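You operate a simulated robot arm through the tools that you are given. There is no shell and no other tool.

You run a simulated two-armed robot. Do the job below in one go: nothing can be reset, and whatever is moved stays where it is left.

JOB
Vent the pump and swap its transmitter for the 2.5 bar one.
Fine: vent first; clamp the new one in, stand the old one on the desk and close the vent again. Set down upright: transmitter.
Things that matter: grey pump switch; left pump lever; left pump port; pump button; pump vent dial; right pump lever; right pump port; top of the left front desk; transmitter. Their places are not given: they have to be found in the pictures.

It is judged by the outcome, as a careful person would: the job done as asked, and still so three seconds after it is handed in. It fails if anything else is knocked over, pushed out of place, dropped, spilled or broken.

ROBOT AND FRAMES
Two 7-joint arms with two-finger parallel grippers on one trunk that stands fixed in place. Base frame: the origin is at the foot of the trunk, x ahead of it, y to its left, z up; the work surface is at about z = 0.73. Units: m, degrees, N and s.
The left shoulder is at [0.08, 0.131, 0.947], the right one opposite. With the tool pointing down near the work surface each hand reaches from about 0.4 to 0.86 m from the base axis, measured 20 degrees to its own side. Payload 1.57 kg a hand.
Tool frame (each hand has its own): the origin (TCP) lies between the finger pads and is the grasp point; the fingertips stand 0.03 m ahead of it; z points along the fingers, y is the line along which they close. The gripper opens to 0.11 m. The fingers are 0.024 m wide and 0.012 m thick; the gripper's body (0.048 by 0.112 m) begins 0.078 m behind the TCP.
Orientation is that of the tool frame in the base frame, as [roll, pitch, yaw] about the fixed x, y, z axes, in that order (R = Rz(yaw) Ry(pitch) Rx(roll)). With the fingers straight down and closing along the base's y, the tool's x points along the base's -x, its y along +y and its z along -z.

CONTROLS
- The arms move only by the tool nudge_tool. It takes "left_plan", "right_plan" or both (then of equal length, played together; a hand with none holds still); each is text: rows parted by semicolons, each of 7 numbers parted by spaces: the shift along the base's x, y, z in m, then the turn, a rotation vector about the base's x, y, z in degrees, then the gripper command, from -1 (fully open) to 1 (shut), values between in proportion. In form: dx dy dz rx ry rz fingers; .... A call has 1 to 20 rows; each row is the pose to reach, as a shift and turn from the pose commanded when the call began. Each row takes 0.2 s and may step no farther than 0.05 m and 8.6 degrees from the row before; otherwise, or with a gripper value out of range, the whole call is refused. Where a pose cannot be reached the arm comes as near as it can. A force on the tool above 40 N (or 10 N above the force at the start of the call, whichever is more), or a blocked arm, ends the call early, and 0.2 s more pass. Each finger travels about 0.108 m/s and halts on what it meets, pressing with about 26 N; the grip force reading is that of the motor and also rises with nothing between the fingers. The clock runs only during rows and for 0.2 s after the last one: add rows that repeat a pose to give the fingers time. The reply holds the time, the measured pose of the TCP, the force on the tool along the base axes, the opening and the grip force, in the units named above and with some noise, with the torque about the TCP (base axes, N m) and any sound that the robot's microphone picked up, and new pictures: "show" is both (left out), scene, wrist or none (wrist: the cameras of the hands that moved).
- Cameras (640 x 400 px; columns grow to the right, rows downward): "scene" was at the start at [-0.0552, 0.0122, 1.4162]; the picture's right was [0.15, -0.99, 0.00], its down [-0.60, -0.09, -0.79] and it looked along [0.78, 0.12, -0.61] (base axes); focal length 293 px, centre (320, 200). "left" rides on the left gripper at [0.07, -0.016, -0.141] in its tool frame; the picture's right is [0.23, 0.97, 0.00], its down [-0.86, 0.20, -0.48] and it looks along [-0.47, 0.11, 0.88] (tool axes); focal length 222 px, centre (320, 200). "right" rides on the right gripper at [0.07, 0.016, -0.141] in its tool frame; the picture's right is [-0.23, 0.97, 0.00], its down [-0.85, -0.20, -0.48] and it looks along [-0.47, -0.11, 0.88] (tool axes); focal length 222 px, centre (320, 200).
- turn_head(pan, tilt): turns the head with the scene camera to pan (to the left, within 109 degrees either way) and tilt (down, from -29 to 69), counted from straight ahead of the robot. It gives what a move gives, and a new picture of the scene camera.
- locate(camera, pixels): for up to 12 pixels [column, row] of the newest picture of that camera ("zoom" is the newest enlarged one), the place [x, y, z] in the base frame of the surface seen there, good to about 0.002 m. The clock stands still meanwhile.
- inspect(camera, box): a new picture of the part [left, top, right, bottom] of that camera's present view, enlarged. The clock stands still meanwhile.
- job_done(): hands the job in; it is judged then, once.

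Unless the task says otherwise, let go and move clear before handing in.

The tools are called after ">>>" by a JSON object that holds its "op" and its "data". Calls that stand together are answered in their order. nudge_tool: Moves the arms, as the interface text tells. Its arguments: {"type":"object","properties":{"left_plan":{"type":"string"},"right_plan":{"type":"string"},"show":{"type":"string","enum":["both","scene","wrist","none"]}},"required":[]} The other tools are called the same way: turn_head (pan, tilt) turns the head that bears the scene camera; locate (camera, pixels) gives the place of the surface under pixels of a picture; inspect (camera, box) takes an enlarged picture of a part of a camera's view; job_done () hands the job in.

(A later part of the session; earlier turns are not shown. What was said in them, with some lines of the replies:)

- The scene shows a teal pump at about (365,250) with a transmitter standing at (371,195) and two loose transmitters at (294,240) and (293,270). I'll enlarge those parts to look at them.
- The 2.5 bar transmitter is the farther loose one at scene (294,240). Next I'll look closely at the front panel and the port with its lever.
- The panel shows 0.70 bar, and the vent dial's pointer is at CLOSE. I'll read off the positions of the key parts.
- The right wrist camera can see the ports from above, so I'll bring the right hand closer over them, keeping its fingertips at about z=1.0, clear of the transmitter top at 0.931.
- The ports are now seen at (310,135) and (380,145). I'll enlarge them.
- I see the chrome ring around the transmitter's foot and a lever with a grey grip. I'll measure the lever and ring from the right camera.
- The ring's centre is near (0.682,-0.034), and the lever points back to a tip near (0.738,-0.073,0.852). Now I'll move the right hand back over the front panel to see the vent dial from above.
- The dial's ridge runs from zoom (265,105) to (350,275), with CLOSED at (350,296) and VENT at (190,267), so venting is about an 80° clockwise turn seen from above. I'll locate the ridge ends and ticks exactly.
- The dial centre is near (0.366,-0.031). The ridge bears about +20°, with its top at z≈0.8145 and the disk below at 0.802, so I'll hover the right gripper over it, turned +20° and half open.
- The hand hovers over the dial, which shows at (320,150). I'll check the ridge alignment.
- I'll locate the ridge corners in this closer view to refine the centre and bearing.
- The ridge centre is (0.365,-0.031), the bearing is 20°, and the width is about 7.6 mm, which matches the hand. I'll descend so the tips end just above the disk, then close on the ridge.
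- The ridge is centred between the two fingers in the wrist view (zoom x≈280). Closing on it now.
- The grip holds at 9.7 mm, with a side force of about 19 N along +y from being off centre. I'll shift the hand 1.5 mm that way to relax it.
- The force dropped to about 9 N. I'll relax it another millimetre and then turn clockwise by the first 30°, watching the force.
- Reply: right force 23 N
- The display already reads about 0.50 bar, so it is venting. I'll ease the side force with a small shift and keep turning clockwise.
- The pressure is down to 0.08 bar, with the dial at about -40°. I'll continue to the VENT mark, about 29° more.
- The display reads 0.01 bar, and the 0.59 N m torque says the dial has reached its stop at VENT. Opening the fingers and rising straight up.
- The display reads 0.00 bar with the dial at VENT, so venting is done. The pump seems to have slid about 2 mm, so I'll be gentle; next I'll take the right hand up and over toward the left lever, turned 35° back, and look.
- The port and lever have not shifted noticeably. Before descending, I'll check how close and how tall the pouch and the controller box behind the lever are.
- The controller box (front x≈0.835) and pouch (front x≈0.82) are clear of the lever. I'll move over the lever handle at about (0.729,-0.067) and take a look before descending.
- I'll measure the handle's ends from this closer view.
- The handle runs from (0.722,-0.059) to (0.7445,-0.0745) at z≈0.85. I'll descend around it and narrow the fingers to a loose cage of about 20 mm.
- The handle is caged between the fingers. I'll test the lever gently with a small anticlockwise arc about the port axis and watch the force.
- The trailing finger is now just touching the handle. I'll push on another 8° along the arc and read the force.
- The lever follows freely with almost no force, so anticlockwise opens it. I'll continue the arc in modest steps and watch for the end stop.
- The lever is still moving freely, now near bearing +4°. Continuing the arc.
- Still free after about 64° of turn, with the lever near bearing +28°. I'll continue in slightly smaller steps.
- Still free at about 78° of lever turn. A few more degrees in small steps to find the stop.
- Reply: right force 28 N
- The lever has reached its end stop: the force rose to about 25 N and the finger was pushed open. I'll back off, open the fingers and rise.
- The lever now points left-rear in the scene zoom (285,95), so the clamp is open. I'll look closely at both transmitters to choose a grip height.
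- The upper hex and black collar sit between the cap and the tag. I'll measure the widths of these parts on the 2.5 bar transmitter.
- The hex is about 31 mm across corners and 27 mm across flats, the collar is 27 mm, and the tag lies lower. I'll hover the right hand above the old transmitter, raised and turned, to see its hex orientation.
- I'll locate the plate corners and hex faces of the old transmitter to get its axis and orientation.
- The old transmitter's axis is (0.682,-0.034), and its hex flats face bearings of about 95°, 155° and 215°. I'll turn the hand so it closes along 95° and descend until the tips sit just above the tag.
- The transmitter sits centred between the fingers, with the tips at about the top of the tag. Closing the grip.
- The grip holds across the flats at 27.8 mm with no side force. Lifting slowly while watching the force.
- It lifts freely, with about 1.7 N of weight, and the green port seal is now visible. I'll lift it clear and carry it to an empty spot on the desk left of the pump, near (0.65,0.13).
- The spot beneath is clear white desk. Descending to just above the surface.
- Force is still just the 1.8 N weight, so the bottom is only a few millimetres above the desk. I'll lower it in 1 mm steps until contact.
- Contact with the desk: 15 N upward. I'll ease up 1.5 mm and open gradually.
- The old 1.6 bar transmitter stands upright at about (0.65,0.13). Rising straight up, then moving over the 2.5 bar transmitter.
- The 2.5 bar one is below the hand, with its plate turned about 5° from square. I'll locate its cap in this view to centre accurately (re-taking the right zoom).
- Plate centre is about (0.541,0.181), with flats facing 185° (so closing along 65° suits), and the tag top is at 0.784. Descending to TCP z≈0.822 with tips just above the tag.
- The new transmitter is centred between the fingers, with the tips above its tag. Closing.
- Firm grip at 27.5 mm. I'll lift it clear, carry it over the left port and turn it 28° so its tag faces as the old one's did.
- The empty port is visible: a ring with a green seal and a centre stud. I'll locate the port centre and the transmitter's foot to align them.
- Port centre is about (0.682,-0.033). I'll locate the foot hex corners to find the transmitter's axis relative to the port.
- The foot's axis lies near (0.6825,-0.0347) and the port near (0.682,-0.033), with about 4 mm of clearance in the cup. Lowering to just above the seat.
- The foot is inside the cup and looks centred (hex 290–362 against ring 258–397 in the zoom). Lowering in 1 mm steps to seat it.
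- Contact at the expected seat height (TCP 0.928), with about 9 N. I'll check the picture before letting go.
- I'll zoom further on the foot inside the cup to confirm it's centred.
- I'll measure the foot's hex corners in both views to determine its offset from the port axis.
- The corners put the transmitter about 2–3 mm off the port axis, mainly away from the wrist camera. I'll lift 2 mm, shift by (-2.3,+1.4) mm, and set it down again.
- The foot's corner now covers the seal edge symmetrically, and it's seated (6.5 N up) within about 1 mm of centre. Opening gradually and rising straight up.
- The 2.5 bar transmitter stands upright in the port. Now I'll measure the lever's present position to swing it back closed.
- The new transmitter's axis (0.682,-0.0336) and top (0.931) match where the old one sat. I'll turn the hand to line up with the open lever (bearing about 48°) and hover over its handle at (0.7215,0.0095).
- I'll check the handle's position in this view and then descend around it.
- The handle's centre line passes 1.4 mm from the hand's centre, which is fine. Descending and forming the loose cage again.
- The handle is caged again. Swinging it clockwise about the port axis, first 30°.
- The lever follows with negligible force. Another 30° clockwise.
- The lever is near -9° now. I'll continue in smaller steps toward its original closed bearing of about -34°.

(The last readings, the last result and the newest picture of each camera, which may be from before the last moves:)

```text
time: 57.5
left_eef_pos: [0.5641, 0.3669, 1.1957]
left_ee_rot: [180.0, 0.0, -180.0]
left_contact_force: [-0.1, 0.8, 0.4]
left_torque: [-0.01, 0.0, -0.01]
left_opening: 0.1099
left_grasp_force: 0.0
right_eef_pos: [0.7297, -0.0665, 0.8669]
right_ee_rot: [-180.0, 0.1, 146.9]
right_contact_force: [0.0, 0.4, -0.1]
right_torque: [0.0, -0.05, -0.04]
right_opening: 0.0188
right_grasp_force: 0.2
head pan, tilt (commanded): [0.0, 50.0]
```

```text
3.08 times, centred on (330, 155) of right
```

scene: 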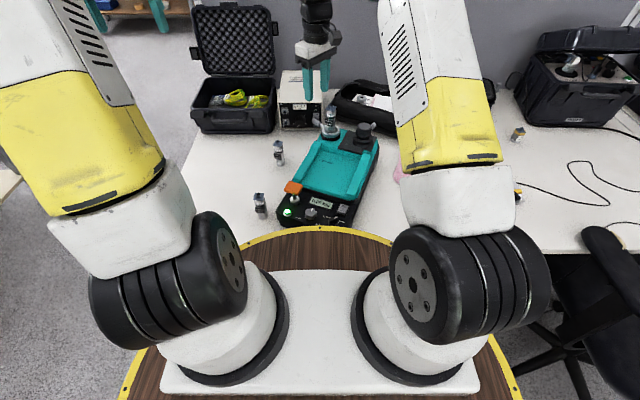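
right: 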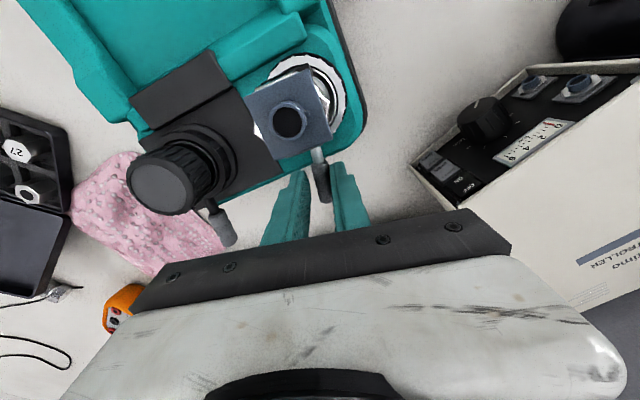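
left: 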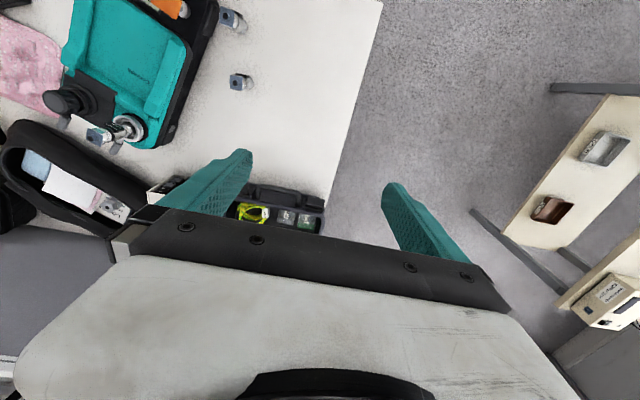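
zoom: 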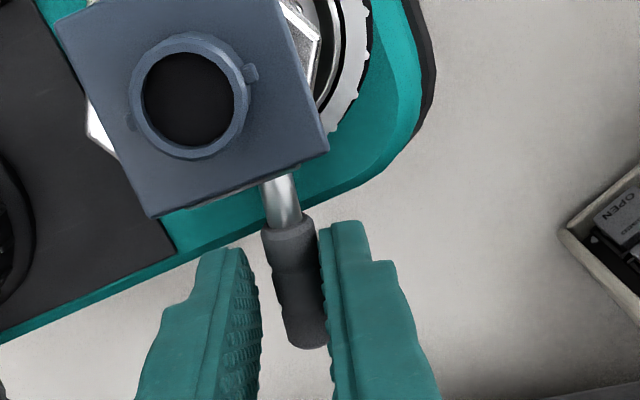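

The lever is about 4° short of its original closed position. Small steps until I feel the stop.

>>> {"op": "nudge_tool", "data": {"right_plan": "-0.0009 -0.0012 0 0 0 -1.5 0.66; -0.0018 -0.0025 0 0 0 -3 0.66; -0.0027 -0.0037 0 0 0 -4.5 0.66; -0.0036 -0.0049 0 0 0 -6 0.66", "show": "wrist"}}

>>> {"op": "inspect", "data": {"camera": "right", "box": [250, 90, 410, 220]}}

```text
time: 58.5
left_eef_pos: [0.5663, 0.3677, 1.1957]
left_ee_rot: [179.9, 0.0, 180.0]
left_contact_force: [-0.3, 0.7, -0.3]
left_torque: [-0.01, -0.02, -0.04]
left_opening: 0.1102
left_grasp_force: 0.0
right_eef_pos: [0.7278, -0.0688, 0.8664]
right_ee_rot: [180.0, 0.0, 141.0]
right_contact_force: [5.0, 9.0, -0.5]
right_torque: [0.18, -0.12, 0.15]
right_opening: 0.027
right_grasp_force: 4.5
head pan, tilt (commanded): [0.0, 50.0]
```

right: 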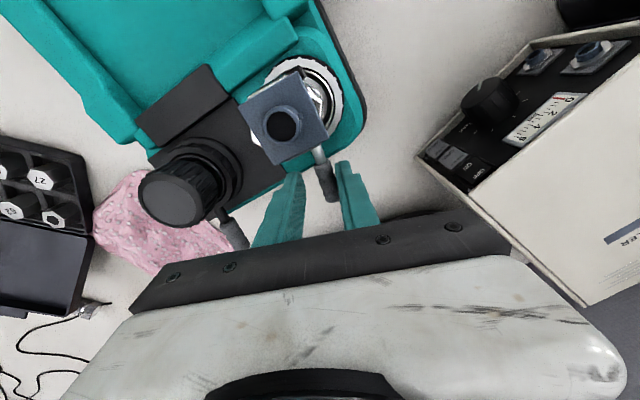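

```text
3.08 times, centred on (330, 155) of right
```

zoom: 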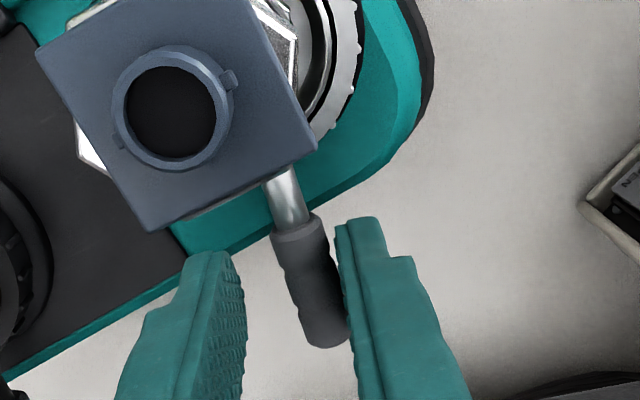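

The finger is being pushed back with about 10 N, so the lever has reached its stop. I'll measure the lever's bearing to confirm it equals the original closed one.

>>> {"op": "locate", "data": {"camera": "zoom", "pixels": [[290, 225], [310, 275], [328, 335], [282, 190], [275, 180], [300, 250]]}}

>>> {"op": "inspect", "data": {"camera": "scene", "box": [300, 80, 390, 155]}}

```text
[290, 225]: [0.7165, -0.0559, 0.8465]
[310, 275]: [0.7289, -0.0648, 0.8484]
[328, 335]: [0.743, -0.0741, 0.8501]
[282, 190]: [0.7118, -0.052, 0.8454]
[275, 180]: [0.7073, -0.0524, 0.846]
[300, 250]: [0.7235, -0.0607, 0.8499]
```

```text
5.33 times, centred on (345, 118) of scene
```

zoom: 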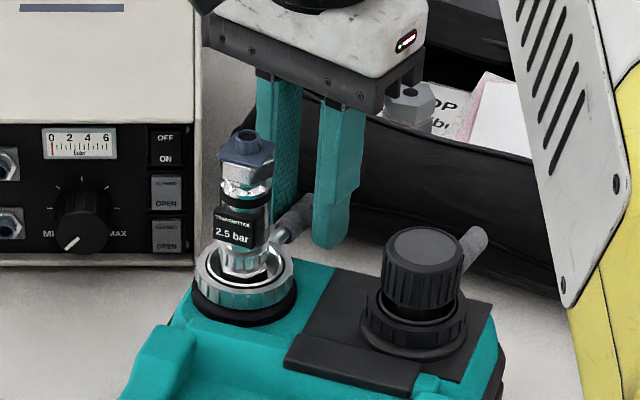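

The lever bears -34.5°, the same as at the start, so the clamp is closed. I'll give it one small extra push to be sure, then back off, open and rise.

>>> {"op": "nudge_tool", "data": {"right_plan": "-0.001 -0.0012 0 0 0 -1.5 0.66; 0.001 0.0013 0 0 0 2 0.5; 0.0025 0.0035 0 0 0 5 0.2; 0.0025 0.0035 0 0 0 5 0; 0.0025 0.0035 0 0 0 5 0; 0.0025 0.0035 0.04 0 0 5 0; 0.0025 0.0035 0.08 0 0 5 0; 0.0025 0.0035 0.12 0 0 5 0", "show": "both"}}

>>> {"op": "inspect", "data": {"camera": "scene", "box": [300, 80, 390, 155]}}

>>> {"op": "inspect", "data": {"camera": "right", "box": [250, 70, 410, 190]}}

```text
time: 60.3
left_eef_pos: [0.5669, 0.3663, 1.1951]
left_ee_rot: [-180.0, 0.0, 180.0]
left_contact_force: [0.6, -0.4, -0.6]
left_torque: [0.01, 0.02, 0.03]
left_opening: 0.1099
left_grasp_force: 0.1
right_eef_pos: [0.7285, -0.0685, 0.9876]
right_ee_rot: [-179.9, 0.0, 146.0]
right_contact_force: [0.6, 0.5, -0.2]
right_torque: [-0.02, 0.01, 0.04]
right_opening: 0.0551
right_grasp_force: 0.0
head pan, tilt (commanded): [0.0, 50.0]
```

scene: 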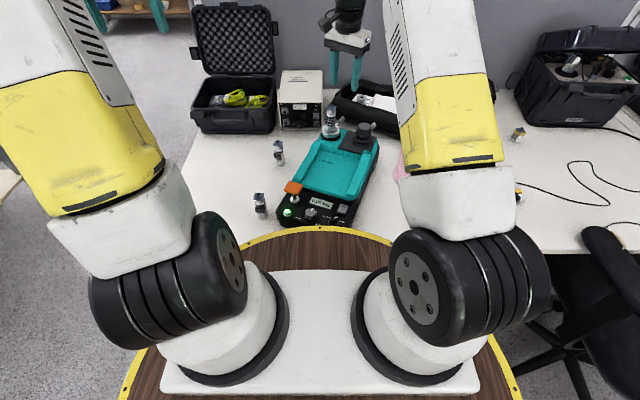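
right: 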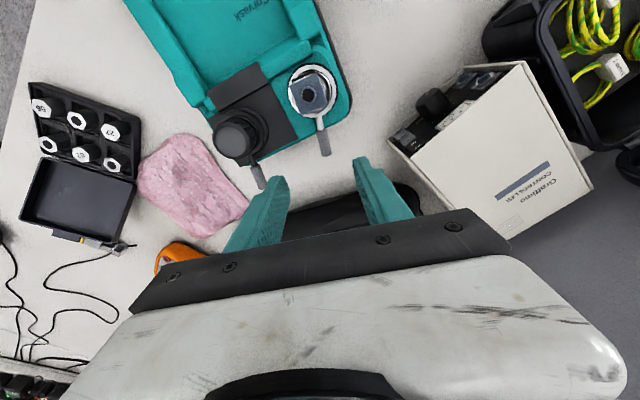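

```text
5.33 times, centred on (345, 118) of scene
```

zoom: 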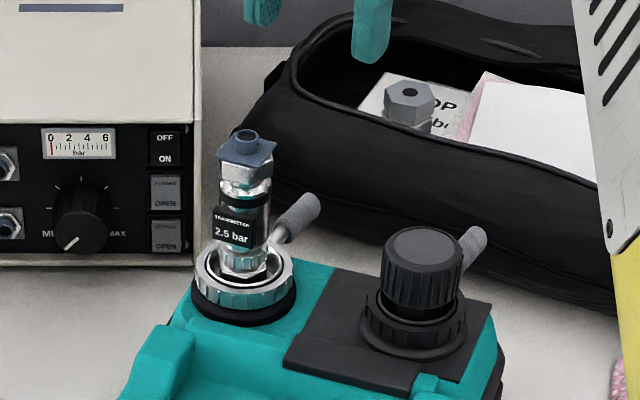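

```text
3.33 times, centred on (330, 130) of right
```

zoom: 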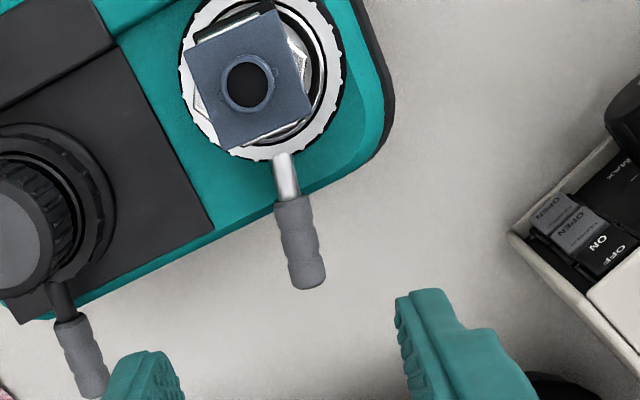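

The clamp is closed with the 2.5 bar transmitter upright. Now I'll return the right hand over the vent dial, turned to match its VENT position (-70°).

>>> {"op": "nudge_tool", "data": {"right_plan": "0 0 0.035 0 0 0 0; -0.045 0.004 0.035 0 0 -4 0; -0.09 0.008 0.035 0 0 -9 0; -0.135 0.012 0.035 0 0 -13 0; -0.18 0.016 0.035 0 0 -18 0; -0.225 0.02 0.035 0 0 -22 0; -0.27 0.024 0.03 0 0 -27 0.1; -0.315 0.03 0.02 0 0 -31 0.1; -0.36 0.036 0 0 0 -36 0.1; -0.363 0.036 -0.03 0 0 -36 0.1; -0.363 0.036 -0.03 0 0 -36 0.1", "show": "both"}}

>>> {"op": "inspect", "data": {"camera": "right", "box": [270, 100, 390, 190]}}

>>> {"op": "inspect", "data": {"camera": "scene", "box": [270, 170, 360, 230]}}

```text
time: 62.7
left_eef_pos: [0.5651, 0.3681, 1.1955]
left_ee_rot: [-180.0, 0.0, -179.9]
left_contact_force: [-0.6, -0.1, -0.3]
left_torque: [0.02, 0.01, 0.0]
left_opening: 0.1099
left_grasp_force: 0.0
right_eef_pos: [0.3645, -0.0299, 0.9559]
right_ee_rot: [180.0, 0.2, 109.9]
right_contact_force: [-1.1, -0.1, 0.2]
right_torque: [0.0, 0.01, 0.01]
right_opening: 0.0492
right_grasp_force: 0.1
head pan, tilt (commanded): [0.0, 50.0]
```

scene: 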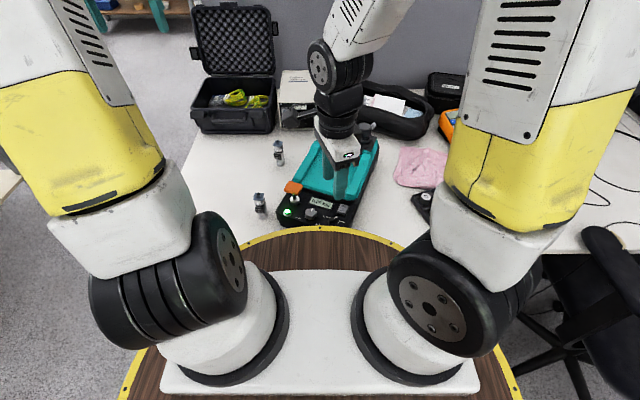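
right: 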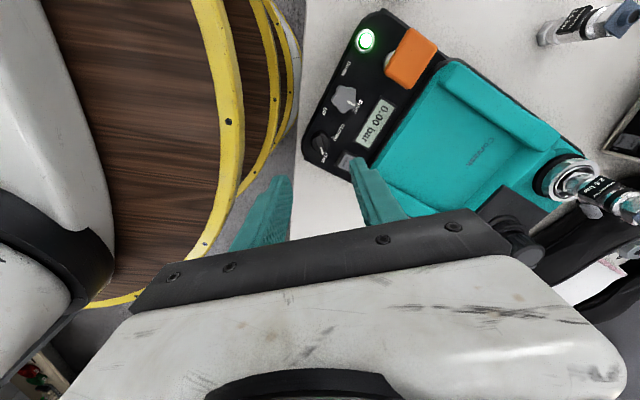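

```text
4.44 times, centred on (330, 145) of right
```

zoom: 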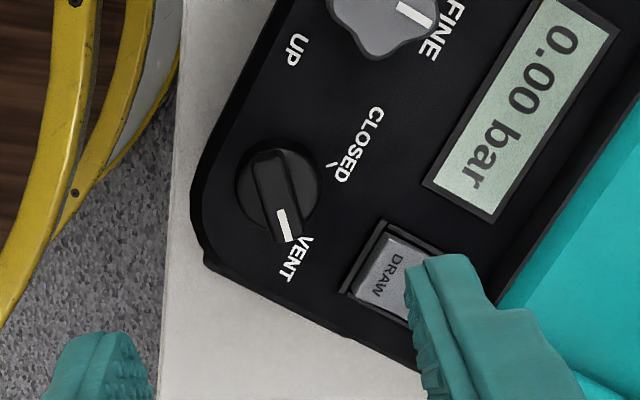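

```text
6.67 times, centred on (315, 200) of scene
```

zoom: 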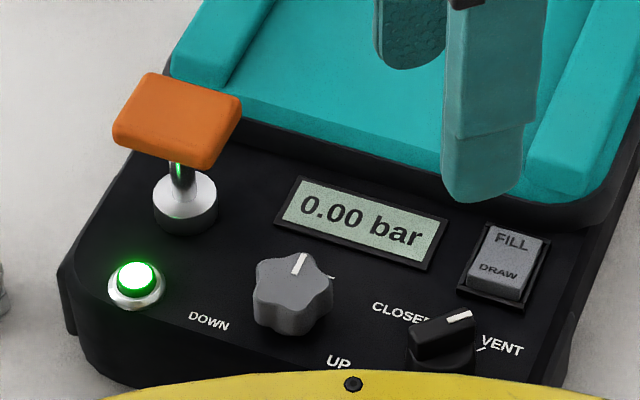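

The dial still points to VENT. I'll locate its ridge corners from the wrist view before gripping.

>>> {"op": "inspect", "data": {"camera": "right", "box": [305, 120, 350, 155]}}

```text
11.43 times, centred on (328, 138) of right
```

zoom: 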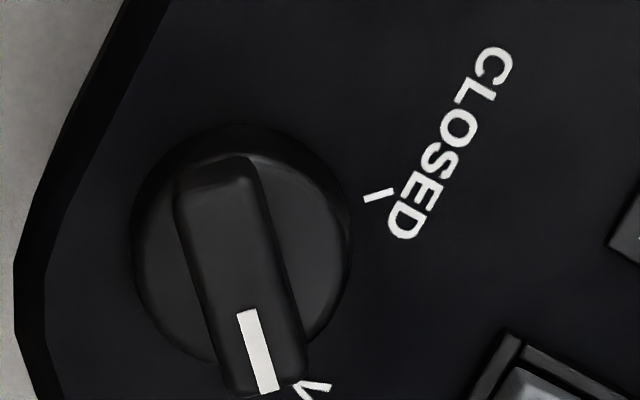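

>>> {"op": "locate", "data": {"camera": "zoom", "pixels": [[180, 195], [252, 170], [300, 365], [232, 388], [240, 280], [205, 285], [278, 270], [135, 240], [348, 230], [375, 195], [262, 385], [215, 175]]}}

```text
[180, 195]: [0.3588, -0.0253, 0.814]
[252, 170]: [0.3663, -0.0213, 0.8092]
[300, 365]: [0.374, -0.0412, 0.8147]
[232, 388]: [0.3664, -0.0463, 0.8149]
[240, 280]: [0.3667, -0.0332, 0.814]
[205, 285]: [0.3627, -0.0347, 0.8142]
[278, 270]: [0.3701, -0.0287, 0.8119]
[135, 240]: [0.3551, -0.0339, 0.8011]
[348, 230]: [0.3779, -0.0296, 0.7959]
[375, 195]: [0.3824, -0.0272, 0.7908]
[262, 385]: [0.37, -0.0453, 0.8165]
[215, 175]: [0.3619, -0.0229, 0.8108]
```

The ridge centre is (0.366,-0.033) at a bearing of -68°, which matches the hand. Descending onto it and closing.

>>> {"op": "nudge_tool", "data": {"right_plan": "0 -0.001 -0.04 0 0 1 0.1; 0 -0.001 -0.08 0 0 1 0.1; 0 -0.001 -0.11 0 0 1 0.1; 0 -0.001 -0.12 0 0 1 0.1; 0 -0.001 -0.12 0 0 1 0.1; 0 -0.001 -0.12 0 0 1 0.6; 0 -0.001 -0.12 0 0 1 1; 0 -0.001 -0.12 0 0 1 1", "show": "wrist"}}

```text
time: 64.5
left_eef_pos: [0.5656, 0.3674, 1.1958]
left_ee_rot: [-179.9, -0.1, -180.0]
left_contact_force: [0.3, -0.4, 0.0]
left_torque: [-0.02, 0.0, 0.02]
left_opening: 0.1101
left_grasp_force: 0.0
right_eef_pos: [0.3667, -0.0339, 0.8376]
right_ee_rot: [179.9, 0.0, 111.1]
right_contact_force: [7.8, 1.3, -0.3]
right_torque: [-0.15, -0.3, 0.63]
right_opening: 0.0107
right_grasp_force: 25.9
head pan, tilt (commanded): [0.0, 50.0]
```

right: 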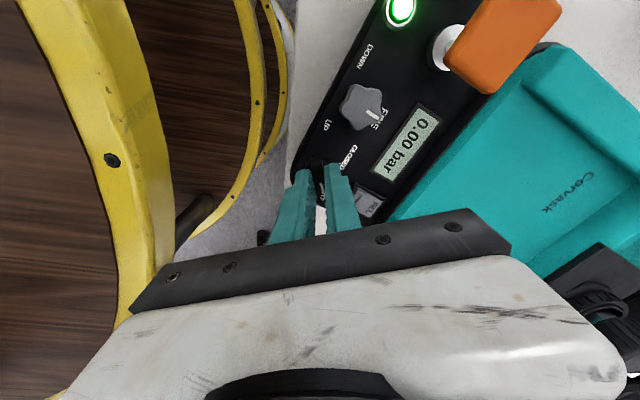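

Gripped at 10.7 mm. Turning anticlockwise toward CLOSED, with a small +x correction for the side force.

>>> {"op": "nudge_tool", "data": {"right_plan": "0.0008 0.0002 0 0 0 2 1; 0.0008 0.0002 0 0 0 8 1; 0.0008 0.0002 0 0 0 14 1; 0.0008 0.0002 0 0 0 20 1; 0.0008 0.0002 0 0 0 26 1; 0.0008 0.0002 0 0 0 30 1", "show": "wrist"}}

```text
time: 65.9
left_eef_pos: [0.5672, 0.3675, 1.1954]
left_ee_rot: [180.0, 0.0, 179.9]
left_contact_force: [-0.9, -0.3, -0.1]
left_torque: [0.03, 0.0, 0.0]
left_opening: 0.1101
left_grasp_force: 0.1
right_eef_pos: [0.3662, -0.0309, 0.8366]
right_ee_rot: [180.0, 0.1, 141.0]
right_contact_force: [4.9, -4.4, -0.1]
right_torque: [-0.26, -0.34, 0.0]
right_opening: 0.0098
right_grasp_force: 25.9
head pan, tilt (commanded): [0.0, 50.0]
```

right: 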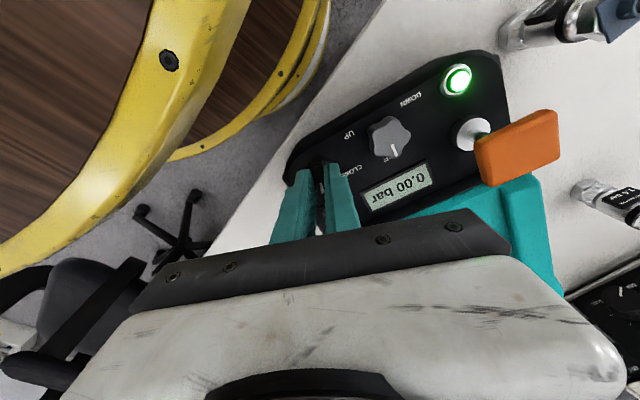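

Forces are small. Another 30° anticlockwise.

>>> {"op": "nudge_tool", "data": {"right_plan": "0.0005 -0.0005 0 0 0 6 1; 0.0005 -0.0005 0 0 0 12 1; 0.0005 -0.0005 0 0 0 18 1; 0.0005 -0.0005 0 0 0 24 1; 0.0005 -0.0005 0 0 0 30 1", "show": "wrist"}}

```text
time: 67.1
left_eef_pos: [0.566, 0.3685, 1.1957]
left_ee_rot: [179.9, 0.0, 180.0]
left_contact_force: [-0.1, 0.2, 0.5]
left_torque: [-0.05, 0.02, 0.01]
left_opening: 0.1103
left_grasp_force: 0.1
right_eef_pos: [0.3666, -0.0317, 0.8372]
right_ee_rot: [-179.9, -0.1, 171.2]
right_contact_force: [-17.6, 15.0, 0.0]
right_torque: [0.41, 0.54, 0.0]
right_opening: 0.0098
right_grasp_force: 26.2
head pan, tilt (commanded): [0.0, 50.0]
```

right: 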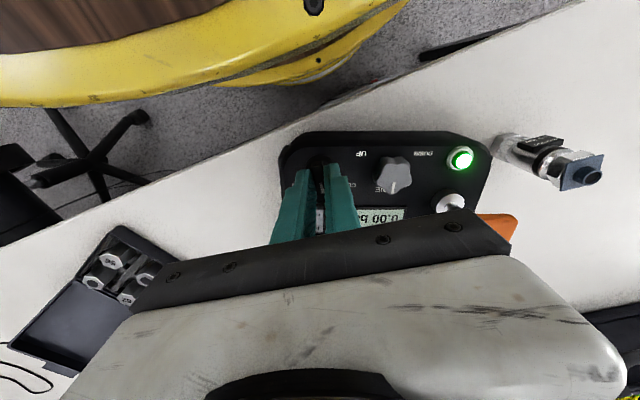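

Side force has built to about 23 N, so I'll shift by (-1.8,+1.5) mm to relax it and turn the remaining 30° toward CLOSED.

>>> {"op": "nudge_tool", "data": {"right_plan": "-0.001 0.0008 0 0 0 0 1; -0.0018 0.0015 0 0 0 6 1; -0.0018 0.0015 0 0 0 12 1; -0.0018 0.0015 0 0 0 18 1; -0.0018 0.0015 0 0 0 24 1; -0.0018 0.0015 0 0 0 28 1", "show": "wrist"}}

```text
time: 68.5
left_eef_pos: [0.5666, 0.3672, 1.1962]
left_ee_rot: [-180.0, 0.0, -179.9]
left_contact_force: [0.6, 0.4, -0.7]
left_torque: [0.0, 0.0, -0.01]
left_opening: 0.1099
left_grasp_force: 0.1
right_eef_pos: [0.3662, -0.0319, 0.8378]
right_ee_rot: [179.9, 0.3, -161.0]
right_contact_force: [0.5, 2.4, 0.6]
right_torque: [-0.08, 0.3, 0.01]
right_opening: 0.0095
right_grasp_force: 26.4
head pan, tilt (commanded): [0.0, 50.0]
```

right: 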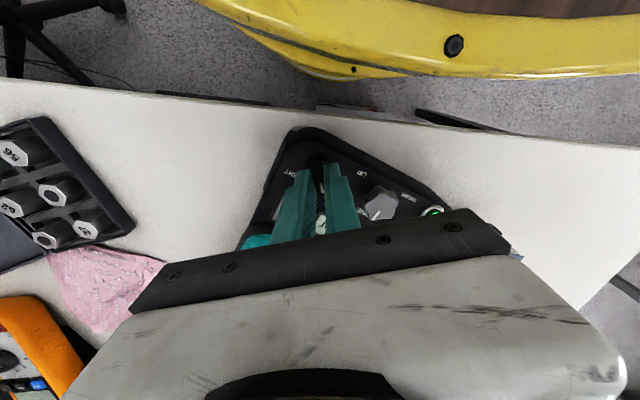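

The hand is at +19° with no end torque yet. A few more degrees in 1° steps until the stop is felt.

>>> {"op": "nudge_tool", "data": {"right_plan": "0 0 0 0 0 1 1; 0 0 0 0 0 2 1; 0 0 0 0 0 3 1; 0 0 0 0 0 3 1", "show": "none"}}

```text
time: 69.5
left_eef_pos: [0.5667, 0.3671, 1.1957]
left_ee_rot: [-180.0, 0.0, -180.0]
left_contact_force: [0.5, -0.1, 0.3]
left_torque: [0.01, 0.01, -0.01]
left_opening: 0.1103
left_grasp_force: 0.1
right_eef_pos: [0.3674, -0.0318, 0.837]
right_ee_rot: [-179.9, 0.2, -158.1]
right_contact_force: [11.2, -4.7, -0.1]
right_torque: [-0.08, -0.41, -0.01]
right_opening: 0.0099
right_grasp_force: 26.0
head pan, tilt (commanded): [0.0, 50.0]
```

Still no end torque at +22°. A few more 1° steps.

>>> {"op": "nudge_tool", "data": {"right_plan": "0.0008 -0.0004 0 0 0 1 1; 0.0008 -0.0004 0 0 0 2 1; 0.0008 -0.0004 0 0 0 3 1; 0.0008 -0.0004 0 0 0 3 1", "show": "wrist"}}

>>> {"op": "inspect", "data": {"camera": "right", "box": [280, 140, 360, 200]}}

>>> {"op": "inspect", "data": {"camera": "scene", "box": [275, 170, 365, 230]}}

```text
time: 70.5
left_eef_pos: [0.5652, 0.3674, 1.1963]
left_ee_rot: [179.9, -0.1, -179.9]
left_contact_force: [-0.4, -0.5, -0.3]
left_torque: [-0.01, 0.0, -0.01]
left_opening: 0.1103
left_grasp_force: 0.1
right_eef_pos: [0.3663, -0.0326, 0.8385]
right_ee_rot: [179.9, 0.1, -155.1]
right_contact_force: [3.9, -5.5, 10.7]
right_torque: [-0.42, 0.47, -0.63]
right_opening: 0.0099
right_grasp_force: 26.0
head pan, tilt (commanded): [0.0, 50.0]
```

right: 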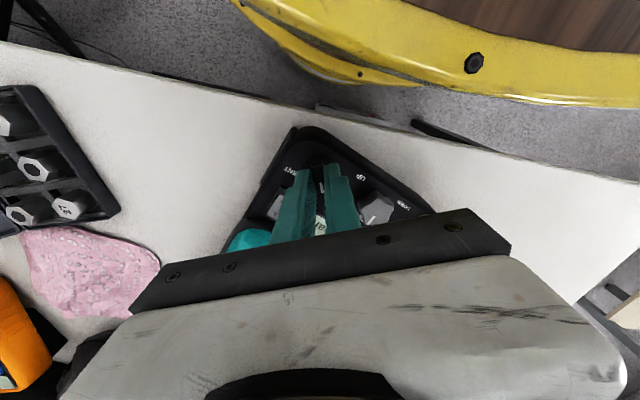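

```text
6.67 times, centred on (320, 170) of right
```

zoom: 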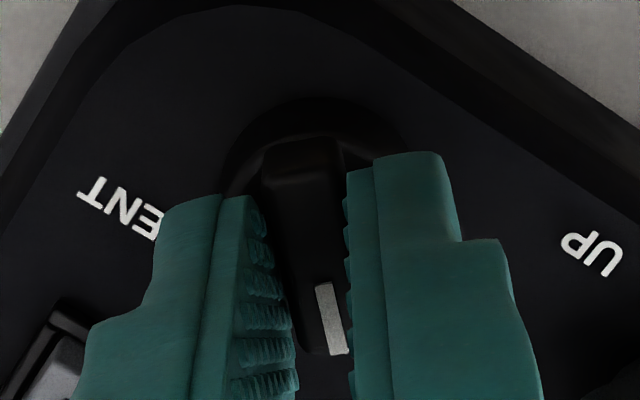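

```text
6.67 times, centred on (320, 200) of scene
```

zoom: 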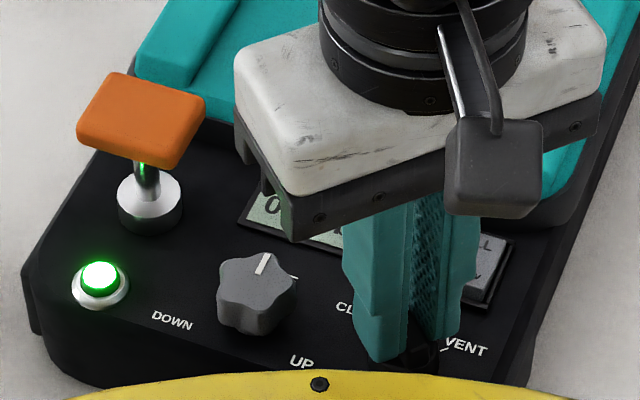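

The torque of -0.63 N m shows the dial is at its CLOSED stop. Opening the fingers and rising clear.

>>> {"op": "nudge_tool", "data": {"right_plan": "0 0 0 0 0 -1 1; 0 0 0 0 0 -1 0.2; 0 0 0 0 0 -1 0.2; 0 0 0.03 0 0 -1 0.2; 0 0 0.08 0 0 -1 0.2; 0 0 0.12 0 0 -1 0.2; 0 0 0.15 0 0 -1 0.2", "show": "both"}}

>>> {"op": "inspect", "data": {"camera": "right", "box": [270, 90, 400, 190]}}

>>> {"op": "inspect", "data": {"camera": "scene", "box": [270, 170, 360, 230]}}

```text
time: 72.1
left_eef_pos: [0.5655, 0.3668, 1.1958]
left_ee_rot: [-179.9, 0.0, 180.0]
left_contact_force: [-0.1, -0.3, 0.2]
left_torque: [-0.03, 0.03, 0.01]
left_opening: 0.1101
left_grasp_force: 0.2
right_eef_pos: [0.3647, -0.0306, 0.9873]
right_ee_rot: [-180.0, 0.0, -156.0]
right_contact_force: [-0.9, 0.2, 0.1]
right_torque: [0.03, 0.04, -0.01]
right_opening: 0.044
right_grasp_force: 0.1
head pan, tilt (commanded): [0.0, 50.0]
```

scene: 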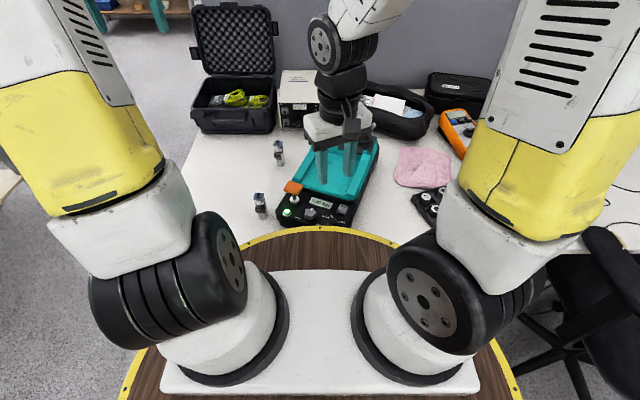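
right: 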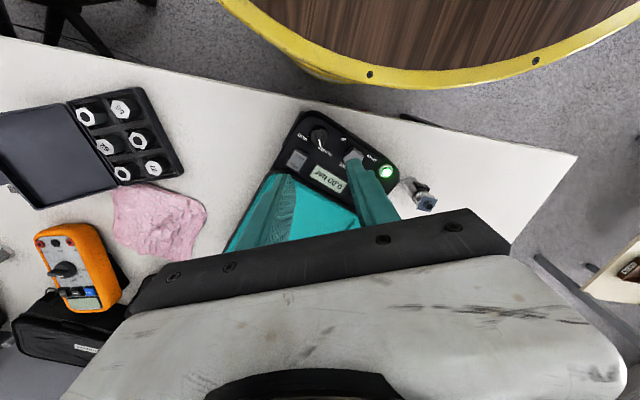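

```text
4.00 times, centred on (335, 140) of right
```

zoom: 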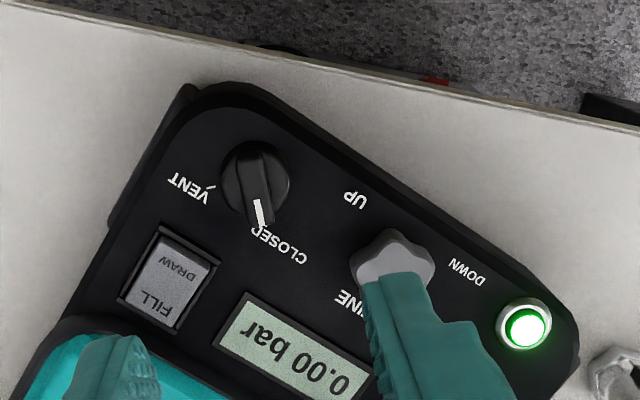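

```text
6.67 times, centred on (315, 200) of scene
```

zoom: 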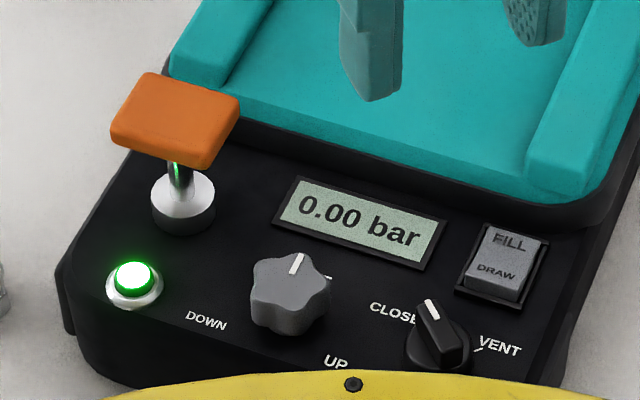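

The dial points to CLOSED again at 0.00 bar. I'll move the right hand away to its starting area and check the whole scene.

>>> {"op": "nudge_tool", "data": {"right_plan": "0.01 -0.01 0.04 0 0 -4 0; 0.03 -0.03 0.08 0 0 -8 -0.3; 0.07 -0.05 0.11 0 0 -12 -0.6; 0.11 -0.08 0.13 0 0 -16 -1; 0.15 -0.11 0.15 0 0 -20 -1; 0.19 -0.14 0.155 0 0 -24 -1; 0.23 -0.165 0.155 0 0 -24 -1; 0.25 -0.18 0.155 0 0 -24 -1", "show": "both"}}

>>> {"op": "inspect", "data": {"camera": "scene", "box": [235, 85, 395, 235]}}

>>> {"op": "inspect", "data": {"camera": "scene", "box": [310, 90, 390, 150]}}

```text
refused: row 3 steps farther than a row can; nothing moved
```

```text
2.67 times, centred on (315, 160) of scene
```

zoom: 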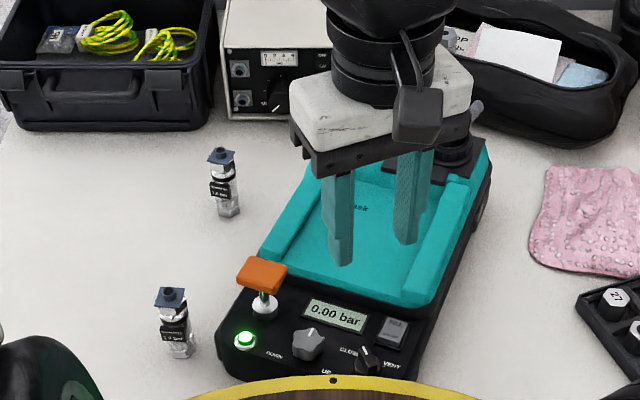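

```text
6.67 times, centred on (350, 120) of scene
```

zoom: 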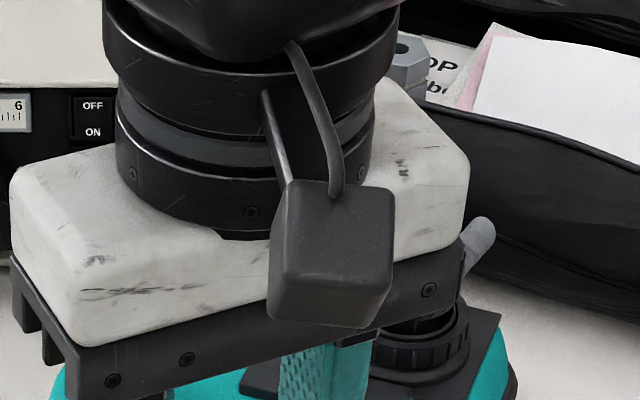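

The move was refused because one step was too long. I'll resend it with shorter steps.

>>> {"op": "nudge_tool", "data": {"right_plan": "0.005 -0.005 0.04 0 0 -4 0; 0.015 -0.015 0.08 0 0 -8 -0.3; 0.035 -0.035 0.115 0 0 -12 -0.6; 0.07 -0.06 0.13 0 0 -16 -1; 0.11 -0.08 0.145 0 0 -20 -1; 0.15 -0.105 0.155 0 0 -24 -1; 0.19 -0.13 0.155 0 0 -24 -1; 0.23 -0.155 0.155 0 0 -24 -1; 0.25 -0.18 0.155 0 0 -24 -1", "show": "both"}}

>>> {"op": "inspect", "data": {"camera": "scene", "box": [235, 85, 395, 235]}}

>>> {"op": "inspect", "data": {"camera": "scene", "box": [310, 90, 390, 150]}}

```text
time: 74.1
left_eef_pos: [0.5664, 0.3681, 1.1962]
left_ee_rot: [180.0, 0.0, -179.9]
left_contact_force: [0.0, -0.4, -0.8]
left_torque: [-0.06, -0.01, -0.02]
left_opening: 0.11
left_grasp_force: 0.0
right_eef_pos: [0.6182, -0.2114, 1.1444]
right_ee_rot: [-179.9, 0.1, 180.0]
right_contact_force: [-0.7, -0.5, 0.2]
right_torque: [-0.01, -0.03, 0.0]
right_opening: 0.1102
right_grasp_force: 0.0
head pan, tilt (commanded): [0.0, 50.0]
```

scene: 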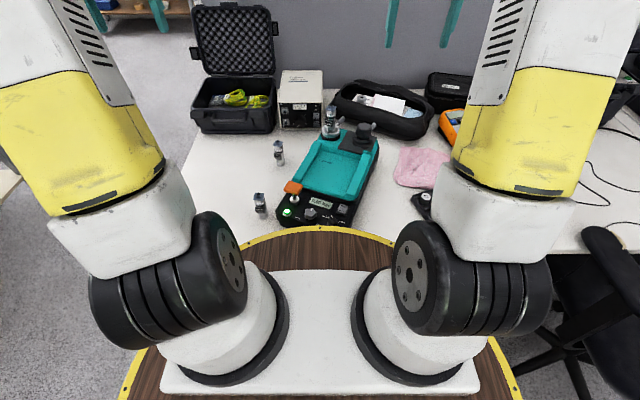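
right: 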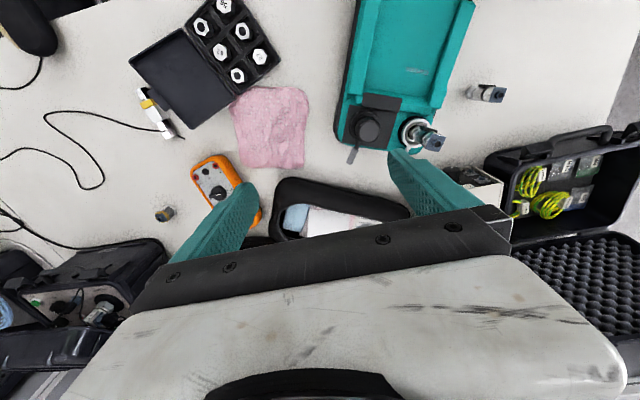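

```text
2.67 times, centred on (315, 160) of scene
```

zoom: 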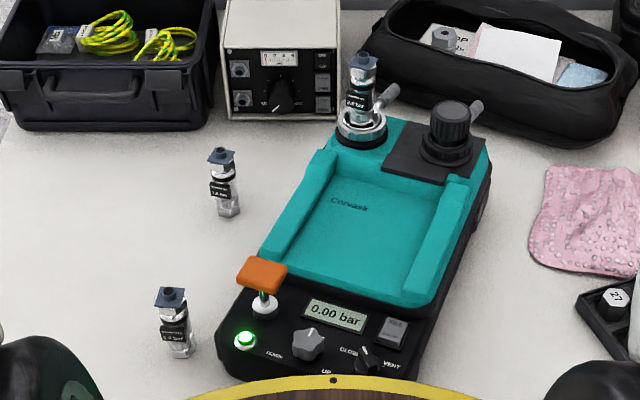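

```text
6.67 times, centred on (350, 120) of scene
```

zoom: 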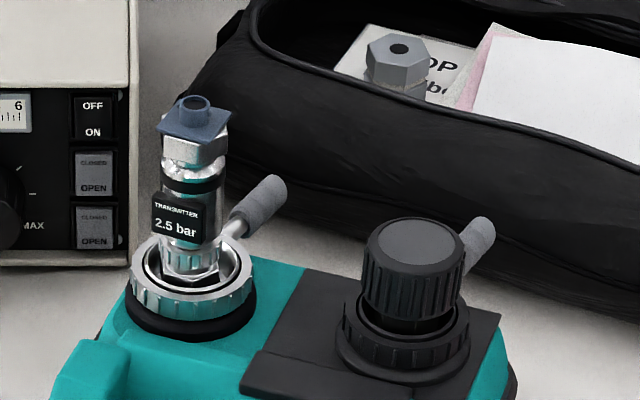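

The final pictures show what was asked:
- **New transmitter:** the 2.5 bar one is upright in the left port, with the lever back at its closed bearing.
- **Old transmitter:** the 1.6 bar one stands upright on the desk, at zoom (224,185).
- **Vent:** the dial is at CLOSED and the display reads 0.00 bar.
- **Surroundings:** everything else is in place and both hands are clear.

I'm handing in now.

>>> {"op": "job_done", "data": {}}

```text
The job is handed in.
```

The swap is finished and handed in. The 2.5 bar transmitter is clamped in the left port, and the old 1.6 bar one stands upright on the desk to the left of the pump.

- **Venting:** I turned the vent dial to VENT first, and the display fell from 0.70 bar to 0.00 bar before I opened the clamp.
- **Clamp:** The new transmitter stands at the same height and position as the old one did. I swung the lever back until it hit its stop, and it points the same way as at the start.
- **Vent closed:** The dial is back against its CLOSED stop, and the display still reads 0.00 bar.
- **Surroundings:** In the last pictures nothing else was knocked over or moved, and both hands are clear. The pump slid about 2 mm while I turned the dial.

I did not pressurise the pump afterwards, so the new connection has not been leak-tested.
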